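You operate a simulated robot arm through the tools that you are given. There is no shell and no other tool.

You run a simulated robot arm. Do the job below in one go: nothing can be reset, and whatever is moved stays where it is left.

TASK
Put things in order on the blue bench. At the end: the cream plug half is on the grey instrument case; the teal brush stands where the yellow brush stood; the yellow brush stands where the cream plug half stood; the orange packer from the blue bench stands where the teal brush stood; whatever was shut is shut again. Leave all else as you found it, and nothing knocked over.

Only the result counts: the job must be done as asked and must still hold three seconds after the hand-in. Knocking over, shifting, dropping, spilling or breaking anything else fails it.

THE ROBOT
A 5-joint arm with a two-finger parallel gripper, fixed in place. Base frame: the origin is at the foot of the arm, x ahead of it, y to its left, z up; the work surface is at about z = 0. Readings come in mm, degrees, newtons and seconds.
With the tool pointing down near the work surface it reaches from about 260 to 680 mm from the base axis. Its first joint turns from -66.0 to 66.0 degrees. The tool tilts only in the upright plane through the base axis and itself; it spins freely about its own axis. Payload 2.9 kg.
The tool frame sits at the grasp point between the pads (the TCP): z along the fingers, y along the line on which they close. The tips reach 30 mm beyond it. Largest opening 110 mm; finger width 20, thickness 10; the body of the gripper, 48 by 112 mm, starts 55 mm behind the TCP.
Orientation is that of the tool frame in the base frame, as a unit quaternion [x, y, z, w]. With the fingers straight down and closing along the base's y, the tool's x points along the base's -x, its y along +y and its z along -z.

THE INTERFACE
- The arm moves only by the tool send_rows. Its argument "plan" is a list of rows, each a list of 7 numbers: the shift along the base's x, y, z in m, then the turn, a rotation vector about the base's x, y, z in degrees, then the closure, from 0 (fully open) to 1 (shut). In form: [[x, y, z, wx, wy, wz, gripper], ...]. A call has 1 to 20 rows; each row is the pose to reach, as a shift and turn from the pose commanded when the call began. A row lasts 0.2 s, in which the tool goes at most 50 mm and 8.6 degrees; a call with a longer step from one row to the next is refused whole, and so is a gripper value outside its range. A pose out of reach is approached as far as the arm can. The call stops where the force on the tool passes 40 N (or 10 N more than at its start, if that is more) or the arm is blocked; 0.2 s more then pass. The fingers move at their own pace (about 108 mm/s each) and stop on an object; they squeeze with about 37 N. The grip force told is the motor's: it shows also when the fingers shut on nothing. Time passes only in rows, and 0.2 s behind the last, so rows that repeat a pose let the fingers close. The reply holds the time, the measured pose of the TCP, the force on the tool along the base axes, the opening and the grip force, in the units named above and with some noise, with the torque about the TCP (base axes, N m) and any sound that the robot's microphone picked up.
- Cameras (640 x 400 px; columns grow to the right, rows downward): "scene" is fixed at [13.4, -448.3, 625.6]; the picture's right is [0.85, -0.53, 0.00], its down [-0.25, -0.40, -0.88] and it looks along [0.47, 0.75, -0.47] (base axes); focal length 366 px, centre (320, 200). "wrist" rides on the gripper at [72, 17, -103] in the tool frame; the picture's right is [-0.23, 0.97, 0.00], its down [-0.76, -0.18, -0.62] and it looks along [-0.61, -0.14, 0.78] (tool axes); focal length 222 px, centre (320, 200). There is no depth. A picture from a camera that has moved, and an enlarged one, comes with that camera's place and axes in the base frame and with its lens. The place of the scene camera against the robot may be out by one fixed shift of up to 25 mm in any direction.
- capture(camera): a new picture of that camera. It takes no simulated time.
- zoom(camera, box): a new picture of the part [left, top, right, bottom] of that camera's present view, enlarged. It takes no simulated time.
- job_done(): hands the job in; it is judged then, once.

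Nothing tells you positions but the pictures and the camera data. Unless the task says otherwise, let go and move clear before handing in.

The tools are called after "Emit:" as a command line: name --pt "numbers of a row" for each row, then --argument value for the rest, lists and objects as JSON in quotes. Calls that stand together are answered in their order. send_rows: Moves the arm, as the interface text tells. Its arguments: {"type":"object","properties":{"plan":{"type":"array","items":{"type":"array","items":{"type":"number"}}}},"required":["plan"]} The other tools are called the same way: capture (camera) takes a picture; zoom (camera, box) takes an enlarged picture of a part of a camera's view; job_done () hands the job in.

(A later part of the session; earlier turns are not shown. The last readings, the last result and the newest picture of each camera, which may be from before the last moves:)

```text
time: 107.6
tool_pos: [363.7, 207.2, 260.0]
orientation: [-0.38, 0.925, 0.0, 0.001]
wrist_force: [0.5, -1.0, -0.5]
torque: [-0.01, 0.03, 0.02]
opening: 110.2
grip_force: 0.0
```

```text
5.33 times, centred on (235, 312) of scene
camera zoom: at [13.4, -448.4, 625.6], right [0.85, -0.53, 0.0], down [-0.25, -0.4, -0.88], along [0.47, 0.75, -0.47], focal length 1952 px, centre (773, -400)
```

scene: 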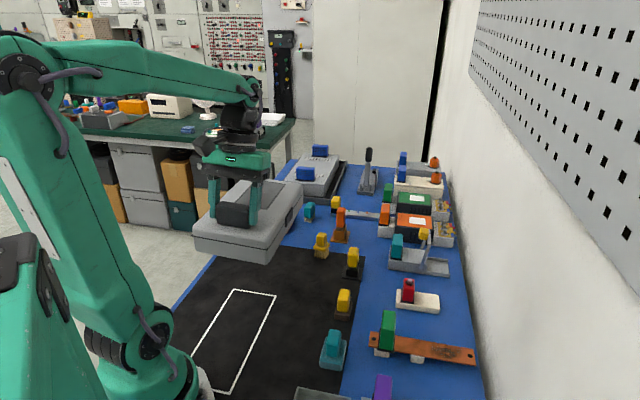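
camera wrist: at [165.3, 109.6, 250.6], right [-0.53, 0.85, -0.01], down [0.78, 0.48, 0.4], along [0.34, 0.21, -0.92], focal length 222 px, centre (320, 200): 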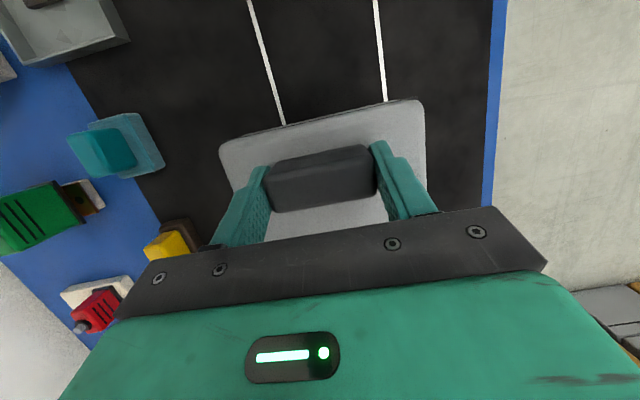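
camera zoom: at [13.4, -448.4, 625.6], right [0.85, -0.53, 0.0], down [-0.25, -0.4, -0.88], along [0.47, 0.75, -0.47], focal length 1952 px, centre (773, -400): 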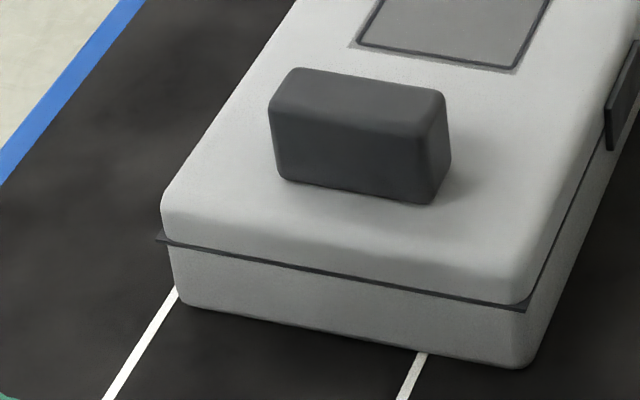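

The case is back to within about a millimetre. Next I'll look hard at the background shelves for look-alike items, which may show what a "packer" and a "plug half" look like.

Emit:
zoom --camera "scene" --box '[18, 52, 48, 70]'

Emit:
zoom --camera "scene" --box '[0, 22, 34, 42]'

Emit:
zoom --camera "scene" --box '[60, 85, 130, 130]'

Emit:
zoom --camera "scene" --box '[175, 100, 290, 150]'

```text
16.00 times, centred on (33, 61) of scene
camera zoom: at [13.4, -448.4, 625.6], right [0.85, -0.53, 0.0], down [-0.25, -0.4, -0.88], along [0.47, 0.75, -0.47], focal length 5855 px, centre (4912, 2424)
```

zoom: 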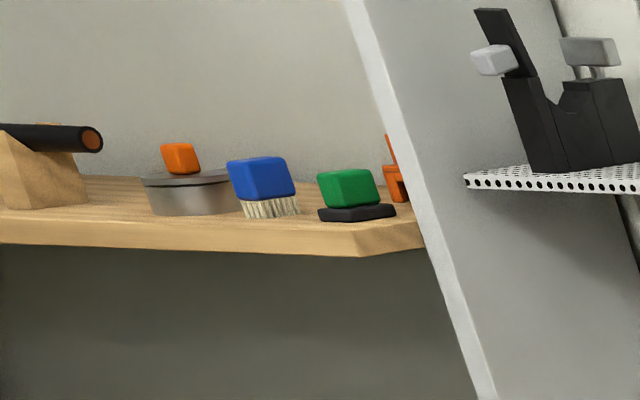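

```text
16.00 times, centred on (17, 32) of scene
camera zoom: at [13.4, -448.4, 625.6], right [0.85, -0.53, 0.0], down [-0.25, -0.4, -0.88], along [0.47, 0.75, -0.47], focal length 5855 px, centre (5168, 2888)
```

zoom: 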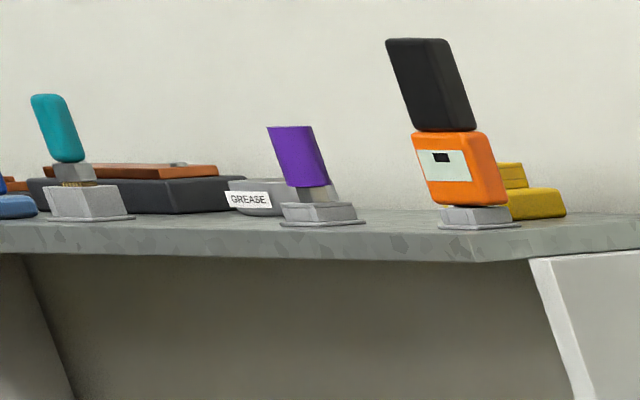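

```text
8.89 times, centred on (95, 108) of scene
camera zoom: at [13.4, -448.4, 625.6], right [0.85, -0.53, 0.0], down [-0.25, -0.4, -0.88], along [0.47, 0.75, -0.47], focal length 3253 px, centre (2320, 1022)
```

zoom: 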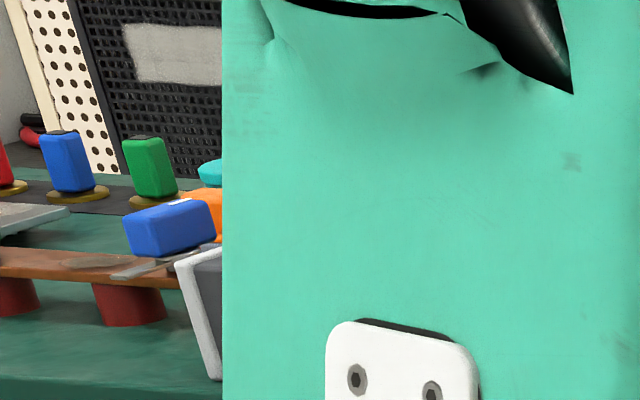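

```text
5.57 times, centred on (232, 125) of scene
camera zoom: at [13.4, -448.4, 625.6], right [0.85, -0.53, 0.0], down [-0.25, -0.4, -0.88], along [0.47, 0.75, -0.47], focal length 2036 px, centre (807, 617)
```

zoom: 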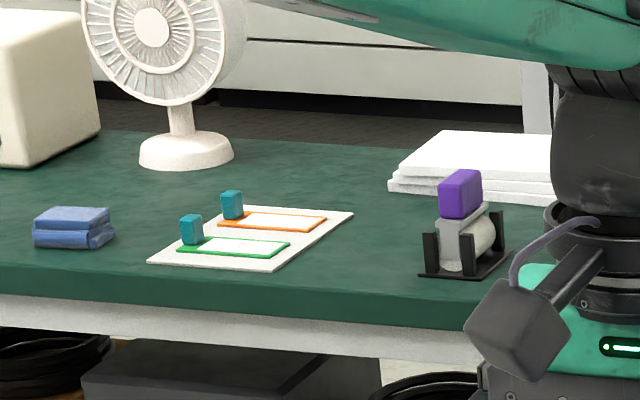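

Nothing in the background settles it. The only cream object in reach on the blue bench is the slab with the red block and bolt near (553, -27), so I'll view it from its wall side.

Emit:
send_rows --pt "0.015 -0.018 0.0 0 0 8.5 0" --pt "0.03 -0.036 0.0 0 0 17 0" --pt "0.045 -0.054 0.0 0 0 25.5 0" --pt "0.06 -0.072 0.0 0 0 34 0" --pt "0.075 -0.09 0.0 0 0 42.5 0" --pt "0.09 -0.108 0.0 0 0 51 0" --pt "0.105 -0.126 0.0 0 0 59.5 0" --pt "0.12 -0.144 0.0 0 0 68 0" --pt "0.135 -0.162 0.0 0 0 76.5 0" --pt "0.15 -0.18 0.0 0 0 85 0" --pt "0.165 -0.2 -0.02 0 0 93.5 0" --pt "0.18 -0.22 -0.05 0 0 102 0" --pt "0.19 -0.235 -0.08 0 0 103 0" --pt "0.19 -0.235 -0.08 0 0 103 0"

Emit:
capture --camera "wrist"

Emit:
zoom --camera "wrist" --box '[220, 0, 420, 130]'

```text
time: 110.6
tool_pos: [556.2, -27.8, 179.6]
orientation: [0.961, -0.277, 0.0, 0.0]
wrist_force: [-0.5, -0.2, 0.2]
torque: [-0.01, -0.02, 0.04]
opening: 110.1
grip_force: 0.1
```

```text
taken
camera wrist: at [607.5, -79.6, 282.7], right [-0.71, -0.7, 0.0], down [-0.55, 0.56, 0.62], along [-0.44, 0.44, -0.78], focal length 222 px, centre (320, 200)
```

wrist: 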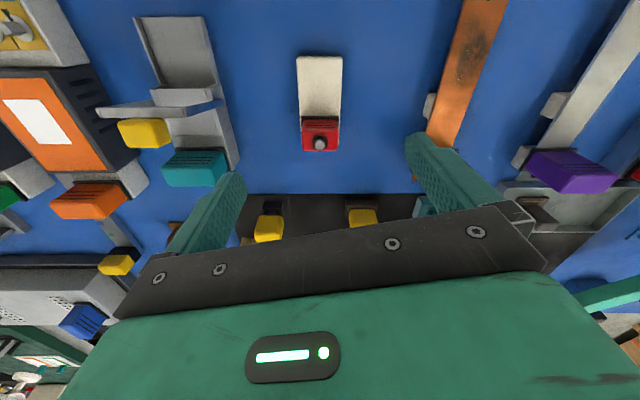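

```text
3.08 times, centred on (320, 65) of wrist
camera zoom: at [607.5, -79.6, 282.7], right [-0.71, -0.7, 0.0], down [-0.55, 0.56, 0.62], along [-0.44, 0.44, -0.78], focal length 684 px, centre (320, 615)
```

zoom: 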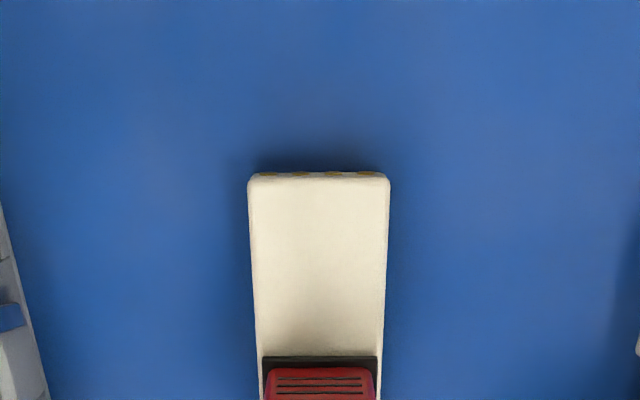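

This settles it: the cream slab has a row of gold contacts on its end face, so it is the cream plug half, gripped by its red block. I'll turn the gripper so it closes along the slab's long axis and hover above the red block.

Emit:
send_rows --pt "-0.001 0.001 0.0 0 0 -8.5 0" --pt "-0.002 0.003 0.0 0 0 -17 0" --pt "-0.004 0.004 0.0 0 0 -25.5 0" --pt "-0.005 0.006 0.0 0 0 -34 0" --pt "-0.006 0.007 0.0 0 0 -42.5 0" --pt "-0.008 0.009 0.0 0 0 -51 0" --pt "-0.009 0.01 0.0 0 0 -59.5 0" --pt "-0.01 0.012 0.0 0 0 -68 0" --pt "-0.011 0.013 0.0 0 0 -76.5 0" --pt "-0.013 0.015 0.0 0 0 -85 0" --pt "-0.014 0.016 0.0 0 0 -93.5 0" --pt "-0.015 0.018 0.0 0 0 -102 0" --pt "-0.015 0.018 -0.02 0 0 -102.8 0" --pt "-0.015 0.018 -0.02 0 0 -102.8 0"

Emit:
capture --camera "wrist"

Emit:
zoom --camera "wrist" --box '[240, 80, 400, 200]'

```text
time: 113.6
tool_pos: [540.1, -8.9, 158.8]
orientation: [-0.381, 0.924, -0.001, 0.0]
wrist_force: [0.7, 0.4, -0.7]
torque: [-0.01, -0.02, 0.0]
opening: 109.9
grip_force: 0.0
```

```text
taken
camera wrist: at [475.5, -47.5, 263.3], right [-0.53, 0.85, 0.0], down [0.66, 0.41, 0.62], along [0.53, 0.33, -0.78], focal length 222 px, centre (320, 200)
```

wrist: 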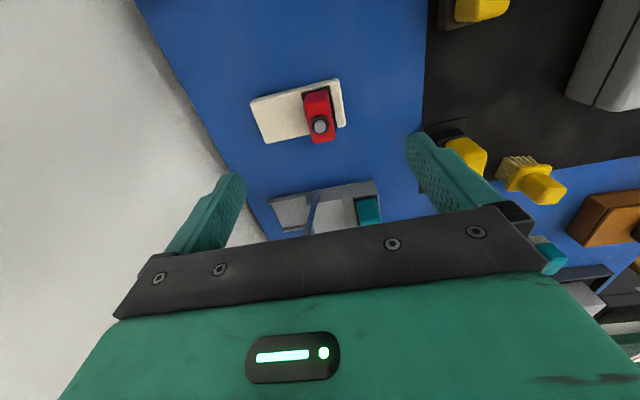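

```text
3.33 times, centred on (320, 140) of wrist
camera zoom: at [475.5, -47.5, 263.3], right [-0.53, 0.85, 0.0], down [0.66, 0.41, 0.62], along [0.53, 0.33, -0.78], focal length 740 px, centre (320, 400)
```

zoom: 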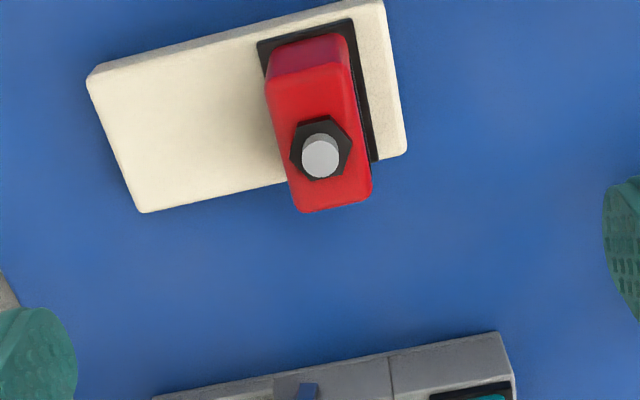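

Emit:
send_rows --pt "0.0 0.0 -0.03 0 0 0 0" --pt "0.0 0.0 -0.06 0 0 0 0" --pt "0.0 0.0 -0.075 0 0 0 0" --pt "0.0 0.0 -0.075 0 0 0 0"

Emit:
capture --camera "wrist"

Emit:
zoom --camera "scene" --box '[370, 250, 470, 330]'

```text
time: 114.6
tool_pos: [537.7, -8.1, 82.8]
orientation: [-0.383, 0.924, 0.001, -0.001]
wrist_force: [0.1, -0.3, -1.3]
torque: [0.01, -0.02, 0.0]
opening: 110.0
grip_force: 0.0
```

```text
taken
camera wrist: at [473.5, -46.2, 186.4], right [-0.53, 0.85, 0.0], down [0.66, 0.41, 0.62], along [0.53, 0.33, -0.78], focal length 222 px, centre (320, 200)
```

wrist: 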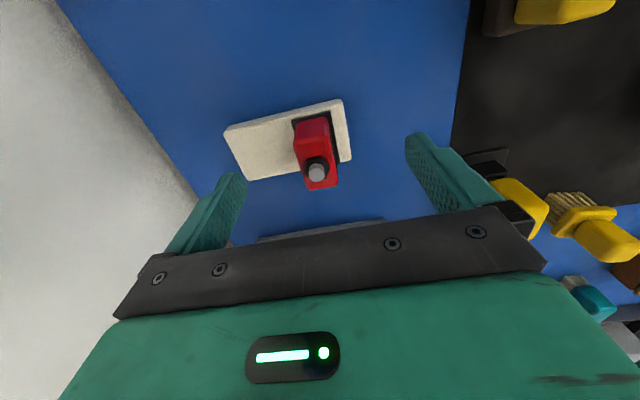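

```text
5.00 times, centred on (420, 290) of scene
camera zoom: at [13.4, -448.3, 625.6], right [0.85, -0.53, 0.0], down [-0.25, -0.4, -0.88], along [0.47, 0.75, -0.47], focal length 1830 px, centre (-180, -250)
```

zoom: 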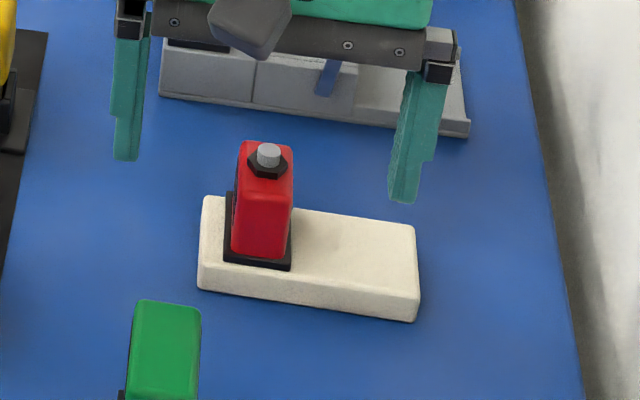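

The fingers straddle the red block and it's well centred. I'll descend so the tips clear the slab and close.

Emit:
send_rows --pt "0.001 0.0 -0.012 0 0 0 0" --pt "0.001 0.0 -0.022 0 0 0 0" --pt "0.001 0.0 -0.027 0 0 0 0" --pt "0.001 0.0 -0.027 0 0 0 0"

Emit:
capture --camera "wrist"

Emit:
zoom --camera "scene" --box '[370, 250, 470, 330]'

```text
time: 115.6
tool_pos: [541.2, -7.8, 58.4]
orientation: [-0.383, 0.924, -0.001, 0.0]
wrist_force: [0.1, -0.6, -0.2]
torque: [-0.01, 0.0, -0.01]
opening: 109.9
grip_force: 0.0
```

```text
taken
camera wrist: at [475.6, -47.2, 161.3], right [-0.53, 0.85, 0.0], down [0.66, 0.41, 0.62], along [0.53, 0.33, -0.78], focal length 222 px, centre (320, 200)
```

wrist: 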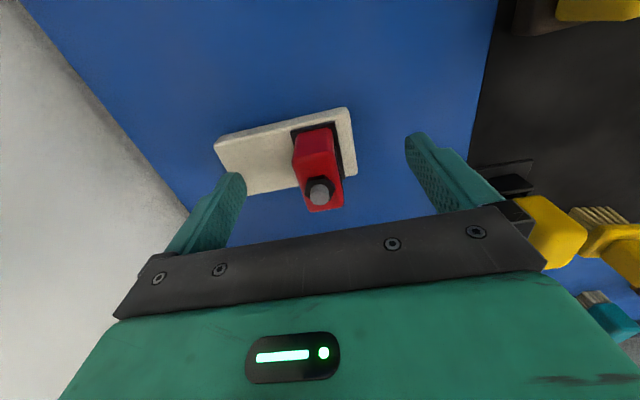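

```text
5.00 times, centred on (420, 290) of scene
camera zoom: at [13.4, -448.3, 625.6], right [0.85, -0.53, 0.0], down [-0.25, -0.4, -0.88], along [0.47, 0.75, -0.47], focal length 1830 px, centre (-180, -250)
```

zoom: 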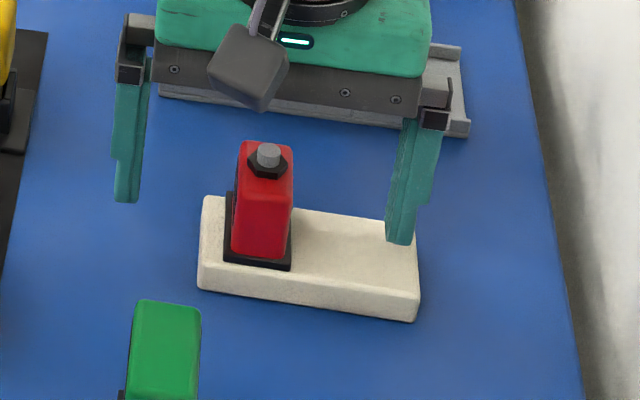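

Emit:
send_rows --pt "0 0 0 0 0 0 0.4" --pt "0 0 0 0 0 0 0.65" --pt "0 0 0 0 0 0 1" --pt "0 0 0 0 0 0 1" --pt "0 0 0 0 0 0 1"

Emit:
zoom --camera "scene" --box '[370, 250, 470, 330]'

Emit:
capture --camera "wrist"

```text
time: 116.8
tool_pos: [540.5, -8.0, 57.7]
orientation: [-0.383, 0.924, 0.0, 0.001]
wrist_force: [0.2, 0.8, 0.6]
torque: [0.04, -0.01, 0.0]
opening: 23.3
grip_force: 36.4
```

```text
5.00 times, centred on (420, 290) of scene
camera zoom: at [13.4, -448.3, 625.6], right [0.85, -0.53, 0.0], down [-0.25, -0.4, -0.88], along [0.47, 0.75, -0.47], focal length 1830 px, centre (-180, -250)
```

zoom: 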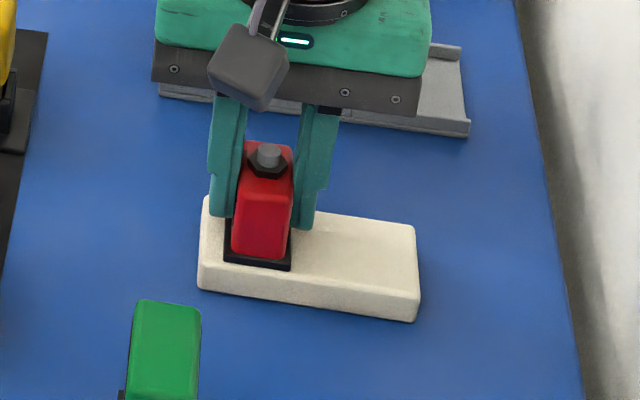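

```text
taken
camera wrist: at [475.5, -47.1, 161.5], right [-0.53, 0.85, 0.0], down [0.66, 0.41, 0.62], along [0.53, 0.33, -0.78], focal length 222 px, centre (320, 200)
```

wrist: 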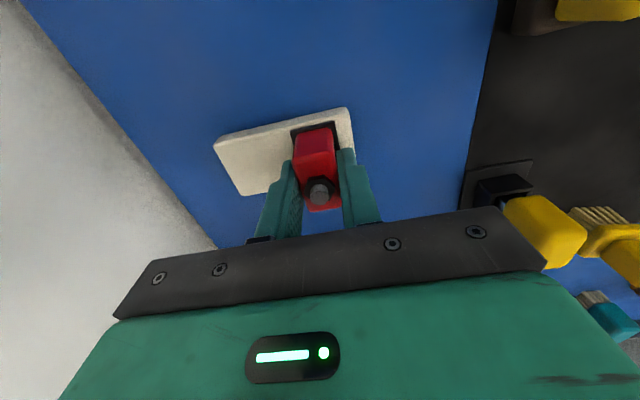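

Emit:
send_rows --pt "0 0 0.005 0 0 0 1" --pt "0 0 0.015 0 0 0 1" --pt "0 0 0.03 0 0 0 1" --pt "0 0 0.05 0 0 0 1" --pt "0 0 0.075 0 0 0 1" --pt "0 0 0.1 0 0 0 1" --pt "0 0 0.13 0 0 0 1" --pt "0 0 0.13 0 0 0 1"

Emit:
capture --camera "scene"

Emit:
capture --camera "wrist"

```text
time: 118.6
tool_pos: [539.6, -8.2, 190.0]
orientation: [-0.383, 0.924, -0.001, 0.0]
wrist_force: [0.1, 0.2, -0.8]
torque: [0.01, 0.04, 0.02]
opening: 23.2
grip_force: 36.8
```

```text
taken
```

scene: 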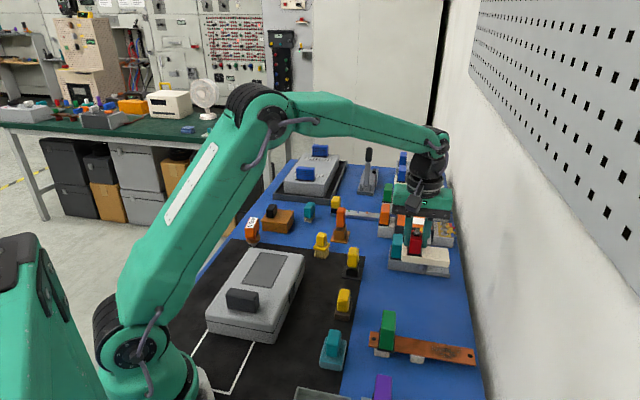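

```text
taken
camera wrist: at [475.3, -47.0, 293.7], right [-0.53, 0.85, 0.0], down [0.66, 0.41, 0.62], along [0.53, 0.33, -0.78], focal length 222 px, centre (320, 200)
```

wrist: 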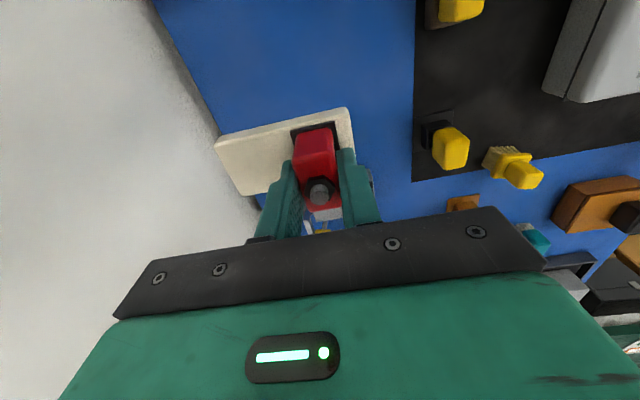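

The cream plug half lifts easily. I'll carry it high over to the case and lower it onto the panel area, keeping its orientation.

Emit:
send_rows --pt "-0.01 0.008 0.02 0 0 0 1" --pt "-0.035 0.028 0.035 0 0 0 1" --pt "-0.07 0.056 0.04 0 0 0 1" --pt "-0.105 0.083 0.04 0 0 0 1" --pt "-0.14 0.111 0.04 0 0 0 1" --pt "-0.175 0.139 0.04 0 0 0 1" --pt "-0.21 0.167 0.04 0 0 0 1" --pt "-0.24 0.19 0.04 0 0 0 1" --pt "-0.265 0.21 0.03 0 0 0 1" --pt "-0.28 0.222 0.01 0 0 0 1" --pt "-0.2805 0.2223 -0.02 0 0 0 1" --pt "-0.2805 0.2223 -0.045 0 0 0 1" --pt "-0.2805 0.2223 -0.055 0 0 0 1" --pt "-0.2805 0.2223 -0.055 0 0 0 1"

Emit:
capture --camera "wrist"

Emit:
zoom --camera "scene" --box '[190, 210, 340, 330]'

```text
time: 121.6
tool_pos: [261.1, 212.6, 134.1]
orientation: [-0.382, 0.924, 0.0, 0.0]
wrist_force: [-0.3, 0.2, 0.4]
torque: [0.02, 0.0, -0.01]
opening: 23.4
grip_force: 36.8
```

```text
taken
camera wrist: at [197.0, 173.8, 236.8], right [-0.53, 0.85, 0.0], down [0.66, 0.41, 0.62], along [0.53, 0.33, -0.78], focal length 222 px, centre (320, 200)
```

wrist: 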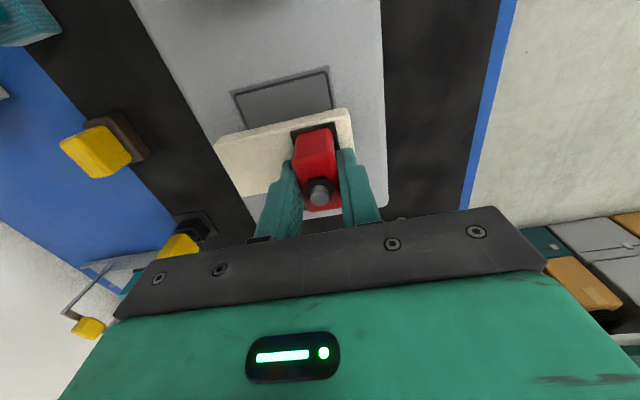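

```text
3.33 times, centred on (265, 270) of scene
camera zoom: at [13.4, -448.3, 625.6], right [0.85, -0.53, 0.0], down [-0.25, -0.4, -0.88], along [0.47, 0.75, -0.47], focal length 1220 px, centre (503, -33)
```

zoom: 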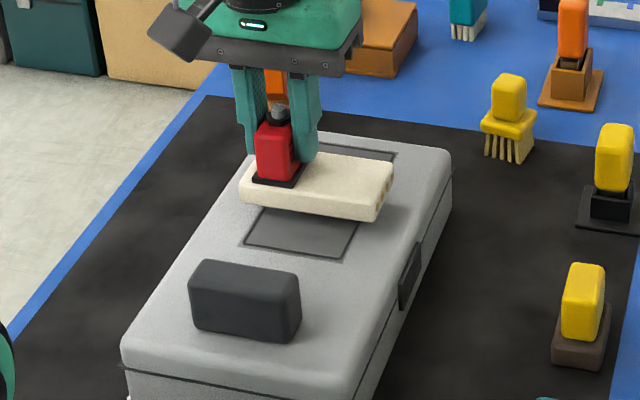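

Emit:
send_rows --pt "0 0 -0.004 0 0 0 1" --pt "0 0 -0.007 0 0 0 1" --pt "0 0 -0.009 0 0 0 1" --pt "0 0 -0.0105 0 0 0 1" --pt "0 0 -0.0115 0 0 0 1" --pt "0 0 -0.0115 0 0 0 1"

Emit:
zoom --camera "scene" --box '[190, 210, 340, 330]'

```text
time: 123.0
tool_pos: [261.2, 213.4, 121.7]
orientation: [-0.382, 0.924, 0.0, 0.0]
wrist_force: [0.1, -0.9, -1.1]
torque: [0.02, 0.0, 0.01]
opening: 23.5
grip_force: 37.2
```

```text
3.33 times, centred on (265, 270) of scene
camera zoom: at [13.4, -448.3, 625.6], right [0.85, -0.53, 0.0], down [-0.25, -0.4, -0.88], along [0.47, 0.75, -0.47], focal length 1220 px, centre (503, -33)
```

zoom: 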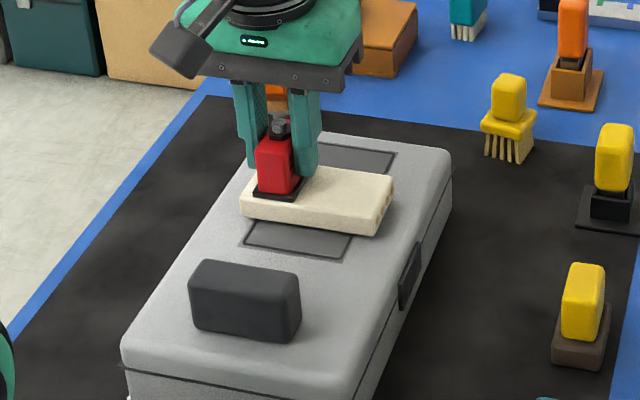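

Emit:
send_rows --pt "0 0 -0.001 0 0 0 1" --pt "0 0 -0.002 0 0 0 1" --pt "0 0 -0.003 0 0 0 1"

```text
time: 123.8
tool_pos: [260.4, 211.7, 118.3]
orientation: [-0.383, 0.924, 0.0, 0.0]
wrist_force: [0.3, -0.1, -1.2]
torque: [0.02, 0.04, 0.0]
opening: 23.4
grip_force: 36.7
```

Emit:
send_rows --pt "0 0 -0.001 0 0 0 1" --pt "0 0 -0.002 0 0 0 1"

Emit:
zoom --camera "scene" --box '[220, 220, 300, 280]'

```text
time: 124.4
tool_pos: [261.7, 213.3, 116.9]
orientation: [-0.382, 0.924, 0.001, 0.001]
wrist_force: [-8.8, -3.9, 28.5]
torque: [-0.16, 0.23, -0.05]
opening: 23.4
grip_force: 36.7
```

```text
6.67 times, centred on (260, 250) of scene
camera zoom: at [13.3, -448.4, 625.6], right [0.85, -0.53, 0.0], down [-0.25, -0.4, -0.88], along [0.47, 0.75, -0.47], focal length 2440 px, centre (720, -133)
```

zoom: 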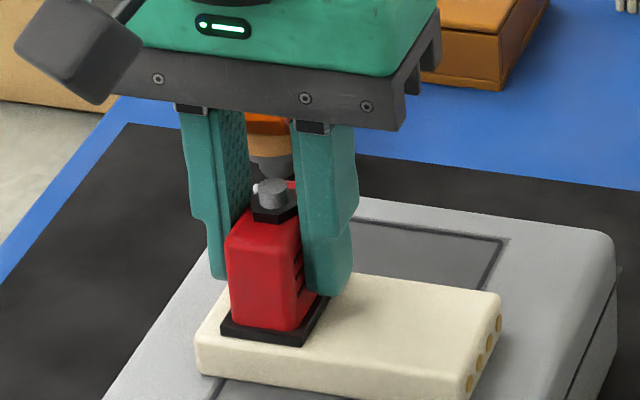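

Contact was felt and the gold contacts are clearly visible, which confirms the plug half. I'll relieve the pressure, release, and lift away.

Emit:
send_rows --pt "0 0 0.0008 0 0 0 1" --pt "0 0 0.0008 0 0 0 0.7" --pt "0 0 0.0008 0 0 0 0.5" --pt "0 0 0.01 0 0 0 0.4" --pt "0 0 0.03 0 0 0 0.2" --pt "0 0 0.06 0 0 0 0" --pt "0 0 0.1 0 0 0 0" --pt "0 0 0.13 0 0 0 0"

Emit:
capture --camera "scene"

Emit:
zoom --camera "scene" --box '[190, 210, 340, 330]'

Emit:
capture --camera "wrist"

```text
time: 126.2
tool_pos: [260.9, 213.1, 247.1]
orientation: [-0.382, 0.924, 0.0, 0.0]
wrist_force: [-0.5, -0.3, -0.4]
torque: [0.0, -0.02, 0.0]
opening: 110.0
grip_force: 0.0
```

```text
taken
```

scene: 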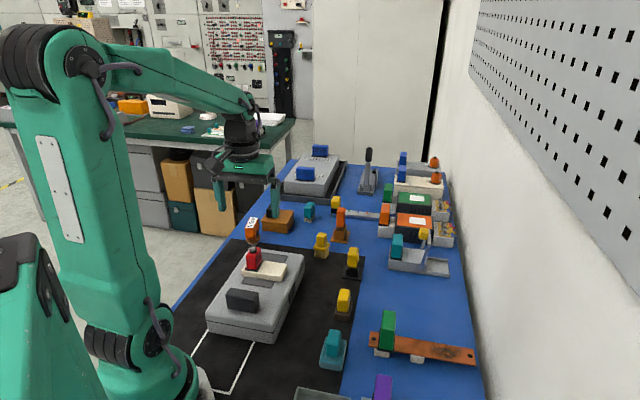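

```text
3.33 times, centred on (265, 270) of scene
camera zoom: at [13.4, -448.3, 625.6], right [0.85, -0.53, 0.0], down [-0.25, -0.4, -0.88], along [0.47, 0.75, -0.47], focal length 1220 px, centre (503, -33)
```

zoom: 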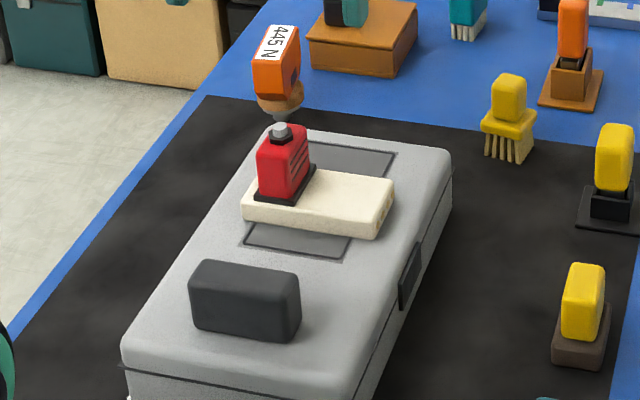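

```text
taken
camera wrist: at [195.9, 173.9, 350.3], right [-0.53, 0.85, 0.0], down [0.66, 0.41, 0.62], along [0.53, 0.33, -0.78], focal length 222 px, centre (320, 200)
```

wrist: 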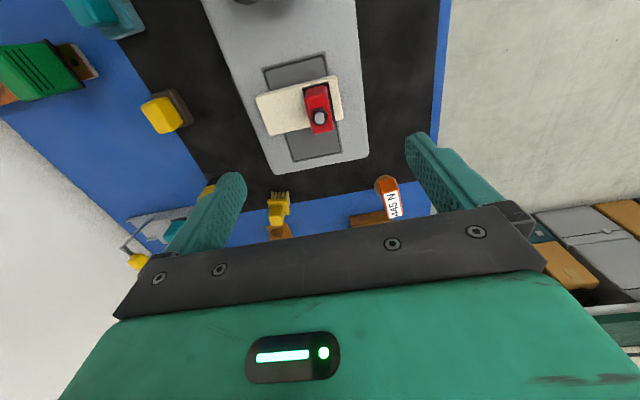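

The plug half stands on the case. Next I'll go to the yellow brush, near (466, 249), and hover to measure its exact place and yaw.

Emit:
send_rows --pt "0.03 0.005 0.0 0 0 0 0" --pt "0.06 0.01 0.0 0 0 0 0" --pt "0.09 0.015 0.0 0 0 0 0" --pt "0.12 0.02 -0.01 0 0 0 0" --pt "0.15 0.026 -0.03 0 0 0 0" --pt "0.18 0.032 -0.05 0 0 0 0" --pt "0.205 0.036 -0.07 0 0 0 0" --pt "0.205 0.036 -0.07 0 0 0 0"

Emit:
capture --camera "wrist"

Emit:
zoom --camera "wrist" --box '[260, 90, 380, 190]'

```text
time: 128.0
tool_pos: [466.9, 248.9, 176.8]
orientation: [-0.382, 0.924, 0.0, 0.0]
wrist_force: [-0.5, 0.2, -0.2]
torque: [0.01, -0.01, -0.01]
opening: 110.2
grip_force: 0.1
```

```text
taken
camera wrist: at [401.4, 209.6, 279.2], right [-0.53, 0.85, 0.0], down [0.66, 0.41, 0.62], along [0.53, 0.33, -0.78], focal length 222 px, centre (320, 200)
```

wrist: 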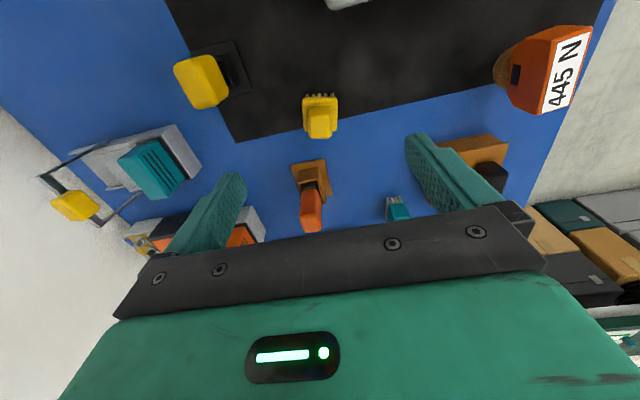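

```text
4.00 times, centred on (320, 140) of wrist
camera zoom: at [401.4, 209.6, 279.2], right [-0.53, 0.85, 0.0], down [0.66, 0.41, 0.62], along [0.53, 0.33, -0.78], focal length 888 px, centre (320, 440)
```

zoom: 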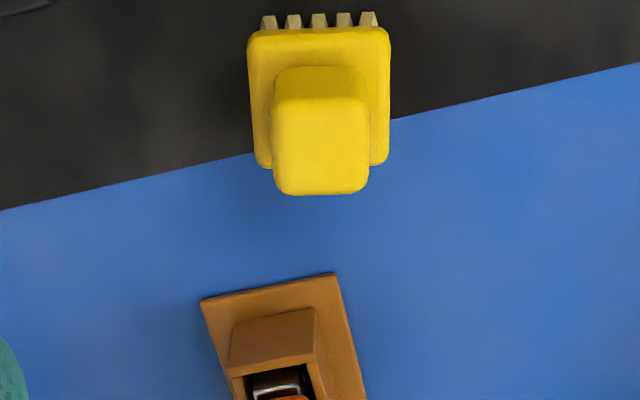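

The yellow brush stands at about (470, 251) with a yaw of about 30°. I'll align the gripper with it and descend just above its collar.

Emit:
send_rows --pt "0.001 0.001 -0.02 0 0 -5 0" --pt "0.002 0.002 -0.04 0 0 -10 0" --pt "0.003 0.0025 -0.06 0 0 -15 0" --pt "0.003 0.0025 -0.075 0 0 -15 0" --pt "0.003 0.0025 -0.075 0 0 -15 0"

Emit:
capture --camera "wrist"

Emit:
zoom --camera "scene" --box '[290, 210, 370, 270]'

```text
time: 129.2
tool_pos: [470.1, 251.0, 100.5]
orientation: [-0.259, 0.966, -0.001, -0.001]
wrist_force: [0.6, 0.5, -0.3]
torque: [-0.02, -0.04, 0.02]
opening: 109.8
grip_force: 0.0
```

```text
taken
camera wrist: at [396.5, 229.9, 205.2], right [-0.29, 0.96, 0.0], down [0.75, 0.23, 0.62], along [0.6, 0.18, -0.78], focal length 222 px, centre (320, 200)
```

wrist: 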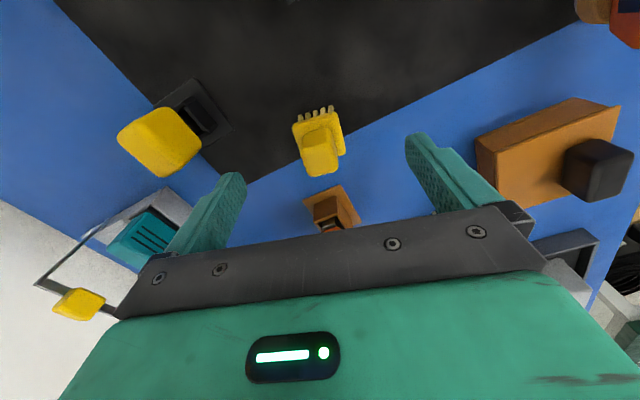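

```text
6.67 times, centred on (330, 240) of scene
camera zoom: at [13.4, -448.3, 625.6], right [0.85, -0.53, 0.0], down [-0.25, -0.4, -0.88], along [0.47, 0.75, -0.47], focal length 2440 px, centre (253, -67)
```

zoom: 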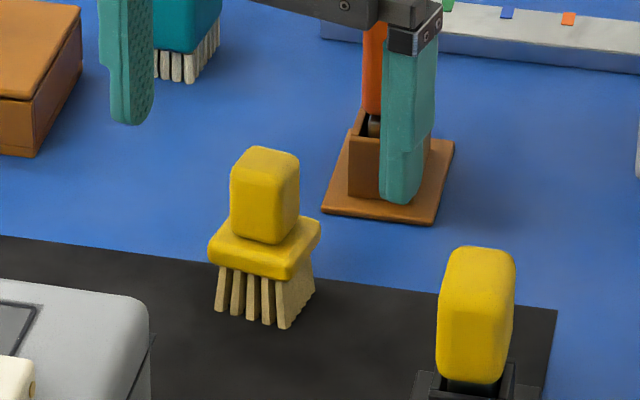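

Emit:
send_rows --pt "0.0 0.0 0.0 0 0 0 0.4" --pt "0.0 0.0 -0.01 0 0 0 0.4" --pt "0.0 0.0 -0.02 0 0 0 0.4" --pt "0.0 0.0 -0.028 0 0 0 0.4" --pt "0.0 0.0 -0.028 0 0 0 0.4"

Emit:
zoom --camera "scene" --box '[290, 210, 370, 270]'

Emit:
capture --camera "wrist"

```text
time: 130.4
tool_pos: [468.7, 250.6, 72.8]
orientation: [-0.258, 0.966, 0.0, 0.0]
wrist_force: [-0.6, -0.9, 0.9]
torque: [-0.03, 0.01, -0.02]
opening: 66.1
grip_force: 0.1
```

```text
6.67 times, centred on (330, 240) of scene
camera zoom: at [13.4, -448.3, 625.6], right [0.85, -0.53, 0.0], down [-0.25, -0.4, -0.88], along [0.47, 0.75, -0.47], focal length 2440 px, centre (253, -67)
```

zoom: 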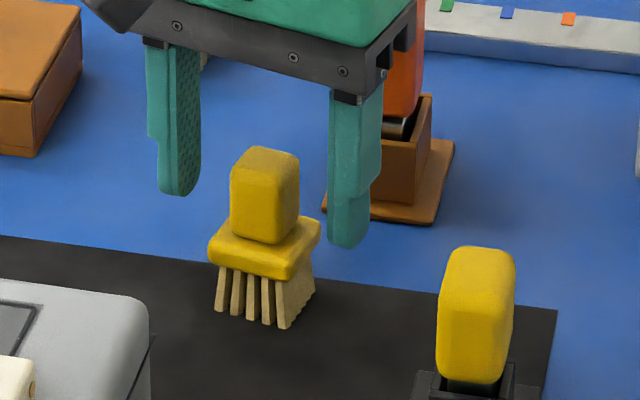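

```text
taken
camera wrist: at [396.0, 229.5, 177.3], right [-0.29, 0.96, 0.0], down [0.75, 0.23, 0.62], along [0.6, 0.18, -0.78], focal length 222 px, centre (320, 200)
```

wrist: 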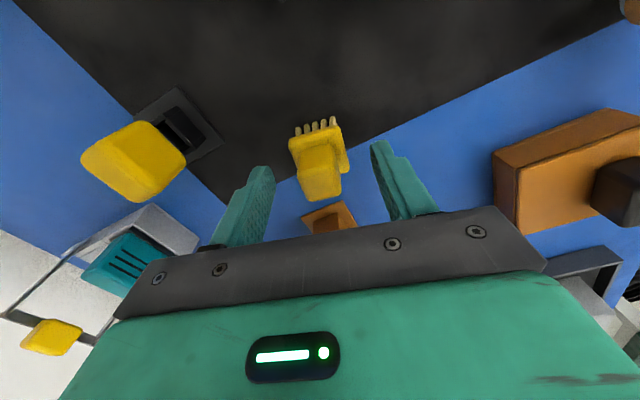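

Emit:
send_rows --pt "-0.0025 -0.0015 0.0 0 0 0 0.4" --pt "-0.0025 -0.0015 -0.002 0 0 0 0.6" --pt "-0.0025 -0.0015 -0.002 0 0 0 1" --pt "-0.0025 -0.0015 -0.002 0 0 0 1" --pt "-0.0025 -0.0015 -0.002 0 0 0 1"

Emit:
zoom --camera "scene" --box '[290, 210, 370, 270]'

Emit:
capture --camera "wrist"

```text
time: 131.6
tool_pos: [467.2, 249.4, 72.4]
orientation: [-0.259, 0.966, 0.0, 0.0]
wrist_force: [-0.8, 0.7, 1.1]
torque: [-0.04, -0.02, 0.0]
opening: 23.1
grip_force: 37.4
```

```text
6.67 times, centred on (330, 240) of scene
camera zoom: at [13.4, -448.4, 625.6], right [0.85, -0.53, 0.0], down [-0.25, -0.4, -0.88], along [0.47, 0.75, -0.47], focal length 2440 px, centre (253, -67)
```

zoom: 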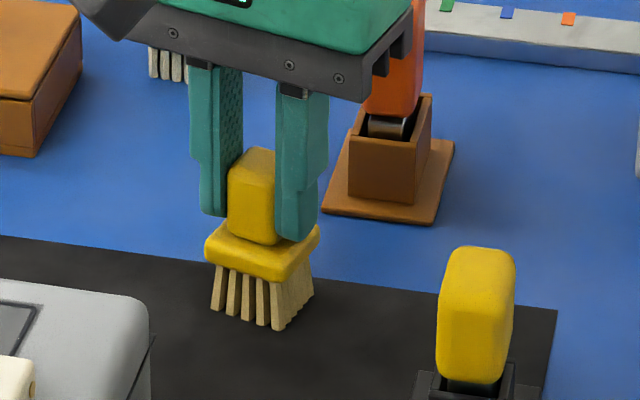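

```text
taken
camera wrist: at [393.5, 228.2, 175.5], right [-0.29, 0.96, 0.0], down [0.75, 0.23, 0.62], along [0.6, 0.18, -0.78], focal length 222 px, centre (320, 200)
```

wrist: 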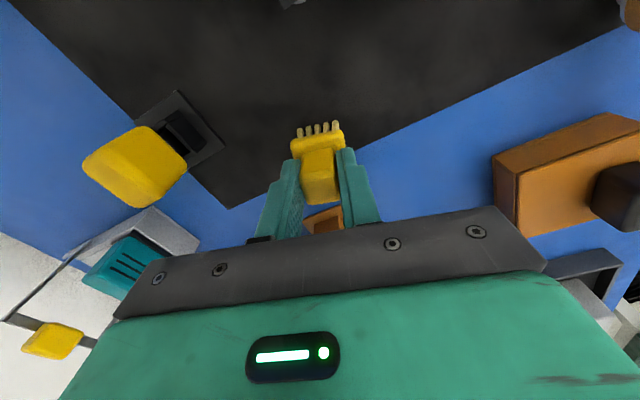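

The yellow brush is gripped; its original spot is about (466.5, 249.5). I'll lift it and carry it to where the plug half stood, around (551, -24).

Emit:
send_rows --pt "0 0 0.01 0 0 0 1" --pt "0 0 0.03 0 0 0 1" --pt "0 0 0.06 0 0 0 1" --pt "0 0 0.1 0 0 0 1" --pt "0.003 -0.01 0.13 0 0 0 1" --pt "0.012 -0.04 0.14 0 0 0 1" --pt "0.022 -0.075 0.14 0 0 0 1" --pt "0.033 -0.11 0.14 0 0 0 1" --pt "0.043 -0.145 0.14 0 0 0 1" --pt "0.054 -0.18 0.14 0 0 0 1" --pt "0.065 -0.215 0.14 0 0 0 1" --pt "0.075 -0.245 0.13 0 0 0 1" --pt "0.083 -0.27 0.11 0 0 0 1" --pt "0.0842 -0.2732 0.08 0 0 0 1" --pt "0.0842 -0.2732 0.05 0 0 0 1" --pt "0.0842 -0.2732 0.03 0 0 0 1" --pt "0.0842 -0.2732 0.03 0 0 0 1"

Emit:
capture --camera "wrist"

Emit:
zoom --camera "scene" --box '[360, 230, 480, 330]'

```text
time: 135.2
tool_pos: [551.2, -22.5, 100.3]
orientation: [-0.258, 0.966, 0.0, 0.001]
wrist_force: [-0.1, 0.1, -0.5]
torque: [-0.03, 0.02, 0.01]
opening: 23.2
grip_force: 36.9
```

```text
taken
camera wrist: at [478.0, -44.2, 204.3], right [-0.29, 0.96, 0.0], down [0.75, 0.23, 0.62], along [0.6, 0.18, -0.78], focal length 222 px, centre (320, 200)
```

wrist: 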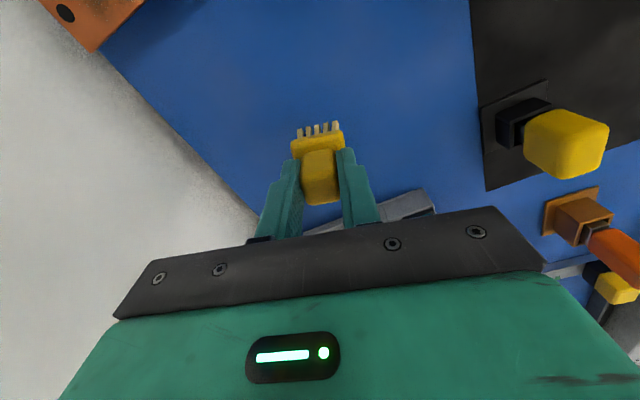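

```text
4.00 times, centred on (420, 280) of scene
camera zoom: at [13.4, -448.4, 625.6], right [0.85, -0.53, 0.0], down [-0.25, -0.4, -0.88], along [0.47, 0.75, -0.47], focal length 1464 px, centre (-80, -120)
```

zoom: 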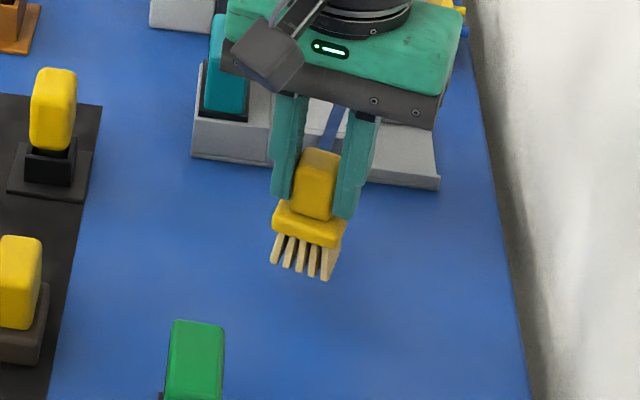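

Emit:
send_rows --pt "0 0 -0.01 0 0 0 1" --pt "0 0 -0.018 0 0 0 1" --pt "0 0 -0.023 0 0 0 1" --pt "0 0 -0.026 0 0 0 1" --pt "0 0 -0.027 0 0 0 1" --pt "0 0 -0.027 0 0 0 1"

```text
time: 136.6
tool_pos: [551.0, -23.6, 74.3]
orientation: [-0.258, 0.966, 0.0, 0.0]
wrist_force: [0.1, 0.1, -0.5]
torque: [0.0, -0.02, -0.01]
opening: 23.0
grip_force: 36.9
```

Emit:
send_rows --pt "0 0 -0.001 0 0 0 1" --pt "0 0 -0.002 0 0 0 1" --pt "0 0 -0.003 0 0 0 1"

Emit:
zoom --camera "scene" --box '[360, 230, 480, 330]'

```text
time: 137.4
tool_pos: [550.4, -23.0, 72.2]
orientation: [-0.258, 0.966, 0.0, 0.001]
wrist_force: [-0.3, 0.5, 1.8]
torque: [0.0, 0.05, -0.02]
opening: 23.1
grip_force: 37.0
```

```text
4.00 times, centred on (420, 280) of scene
camera zoom: at [13.4, -448.3, 625.6], right [0.85, -0.53, 0.0], down [-0.25, -0.4, -0.88], along [0.47, 0.75, -0.47], focal length 1464 px, centre (-80, -120)
```

zoom: 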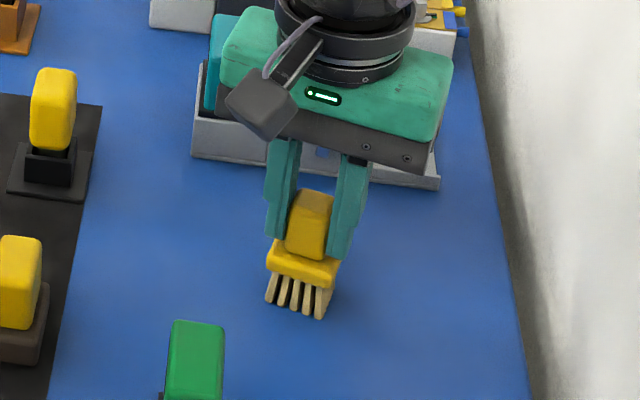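

Emit:
send_rows --pt "0 0 -0.0007 0 0 0 1" --pt "0 0 -0.0014 0 0 0 1"

```text
time: 138.0
tool_pos: [550.2, -24.2, 71.8]
orientation: [-0.258, 0.966, 0.0, 0.002]
wrist_force: [-5.2, -4.3, 17.5]
torque: [-0.24, 0.35, 0.02]
opening: 23.1
grip_force: 36.6
```

Emit:
send_rows --pt "0 0 0.0008 0 0 0 1" --pt "0 0 0.0008 0 0 0 0.7" --pt "0 0 0.0008 0 0 0 0.55" --pt "0 0 0.0008 0 0 0 0.55" --pt "0 0 0.02 0 0 0 0.5" --pt "0 0 0.05 0 0 0 0.4" --pt "0 0 0.09 0 0 0 0" --pt "0 0 0.13 0 0 0 0"

Emit:
zoom --camera "scene" --box '[360, 230, 480, 330]'

Emit:
capture --camera "wrist"

```text
time: 139.8
tool_pos: [551.1, -23.3, 200.5]
orientation: [-0.258, 0.966, 0.0, 0.001]
wrist_force: [0.2, 0.9, -0.4]
torque: [-0.01, 0.02, 0.0]
opening: 110.2
grip_force: 0.0
```

```text
4.00 times, centred on (420, 280) of scene
camera zoom: at [13.4, -448.3, 625.6], right [0.85, -0.53, 0.0], down [-0.25, -0.4, -0.88], along [0.47, 0.75, -0.47], focal length 1464 px, centre (-80, -120)
```

zoom: 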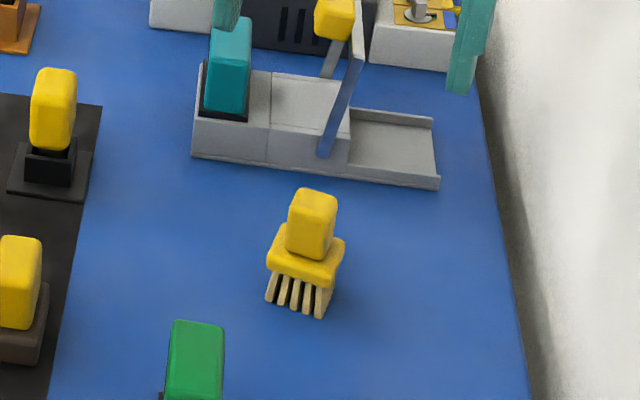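

```text
taken
camera wrist: at [477.8, -44.8, 303.3], right [-0.29, 0.96, 0.0], down [0.75, 0.23, 0.62], along [0.6, 0.18, -0.78], focal length 222 px, centre (320, 200)
```

wrist: 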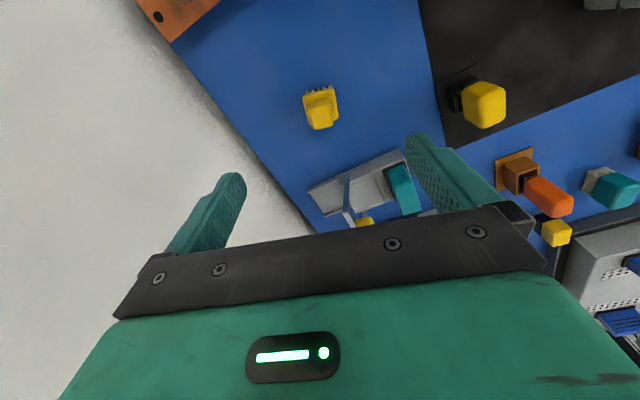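

The yellow brush stands where the plug half was. Next I'll hover short of the teal brush and align to its yaw of about 39°.

Emit:
send_rows --pt "-0.002 0.03 0.01 0 0 1 0" --pt "-0.004 0.07 0.02 0 0 2 0" --pt "-0.006 0.11 0.02 0 0 3 0" --pt "-0.01 0.15 0.02 0 0 4 0" --pt "-0.015 0.19 0.02 0 0 5 0" --pt "-0.02 0.23 0.02 0 0 6 0" --pt "-0.025 0.27 0.02 0 0 7 0" --pt "-0.03 0.31 0.02 0 0 8 0" --pt "-0.035 0.35 0.02 0 0 9 0" --pt "-0.04 0.39 0.015 0 0 9 0" --pt "-0.045 0.425 0.0 0 0 9 0" --pt "-0.048 0.433 -0.02 0 0 9 0" --pt "-0.048 0.433 -0.02 0 0 9 0"

Emit:
capture --camera "wrist"

Emit:
zoom --camera "wrist" --box '[260, 90, 380, 200]'

```text
time: 142.6
tool_pos: [503.2, 411.9, 179.5]
orientation: [-0.333, 0.943, 0.0, 0.0]
wrist_force: [0.0, -0.3, -0.1]
torque: [-0.04, -0.03, -0.01]
opening: 110.0
grip_force: 0.0
```

```text
taken
camera wrist: at [434.8, 378.6, 282.5], right [-0.44, 0.9, 0.0], down [0.7, 0.34, 0.62], along [0.56, 0.27, -0.78], focal length 222 px, centre (320, 200)
```

wrist: 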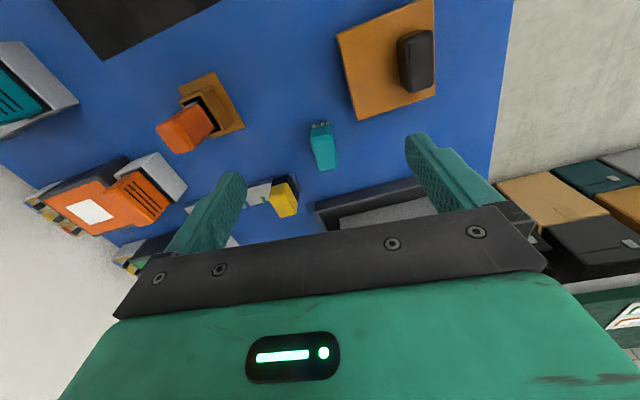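

```text
3.64 times, centred on (320, 145) of wrist
camera zoom: at [434.8, 378.6, 282.5], right [-0.44, 0.9, 0.0], down [0.7, 0.34, 0.62], along [0.56, 0.27, -0.78], focal length 808 px, centre (320, 400)
```

zoom: 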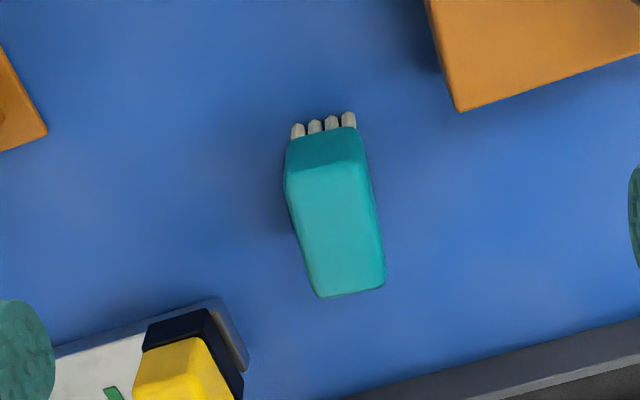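

The teal brush's centre is about (541, 436) with a yaw of 39°. I'll tilt the tool outward by 12° to reach it and hover above.

Emit:
send_rows --pt "0.008 0.005 -0.005 1.9 -2.3 0 0" --pt "0.016 0.01 -0.015 3.8 -4.7 0 0" --pt "0.024 0.015 -0.03 5.7 -7 0 0" --pt "0.032 0.02 -0.045 7.54 -9.34 0 0" --pt "0.0378 0.0241 -0.06 7.54 -9.34 0 0.4" --pt "0.0378 0.0241 -0.07 7.54 -9.34 0 0.4" --pt "0.0378 0.0241 -0.07 7.54 -9.34 0 0.4"

Emit:
capture --camera "wrist"

Emit:
zoom --camera "scene" --box '[260, 180, 360, 250]'

```text
time: 144.2
tool_pos: [539.7, 435.0, 109.1]
orientation: [-0.333, 0.937, 0.034, 0.099]
wrist_force: [1.5, -0.3, 1.3]
torque: [0.01, -0.02, -0.01]
opening: 66.0
grip_force: 0.1
```

```text
taken
camera wrist: at [455.6, 390.5, 196.1], right [-0.44, 0.9, 0.05], down [0.59, 0.25, 0.77], along [0.68, 0.37, -0.64], focal length 222 px, centre (320, 200)
```

wrist: 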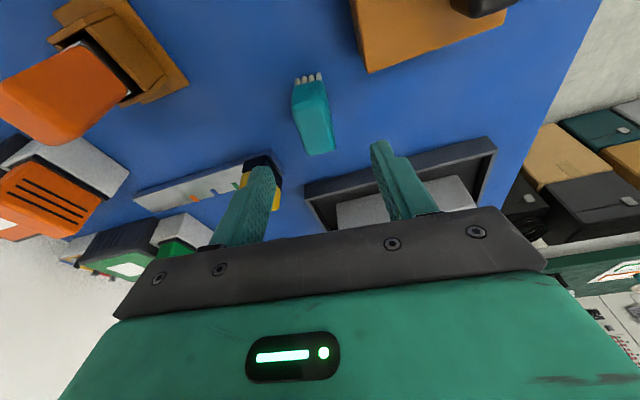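

```text
5.71 times, centred on (310, 215) of scene
camera zoom: at [13.4, -448.3, 625.6], right [0.85, -0.53, 0.0], down [-0.25, -0.4, -0.88], along [0.47, 0.75, -0.47], focal length 2091 px, centre (377, 114)
```

zoom: 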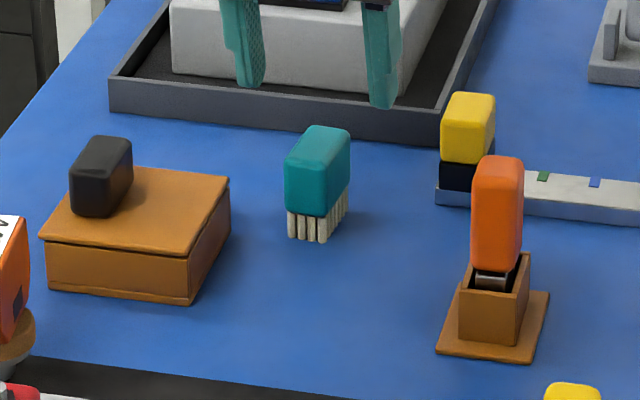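

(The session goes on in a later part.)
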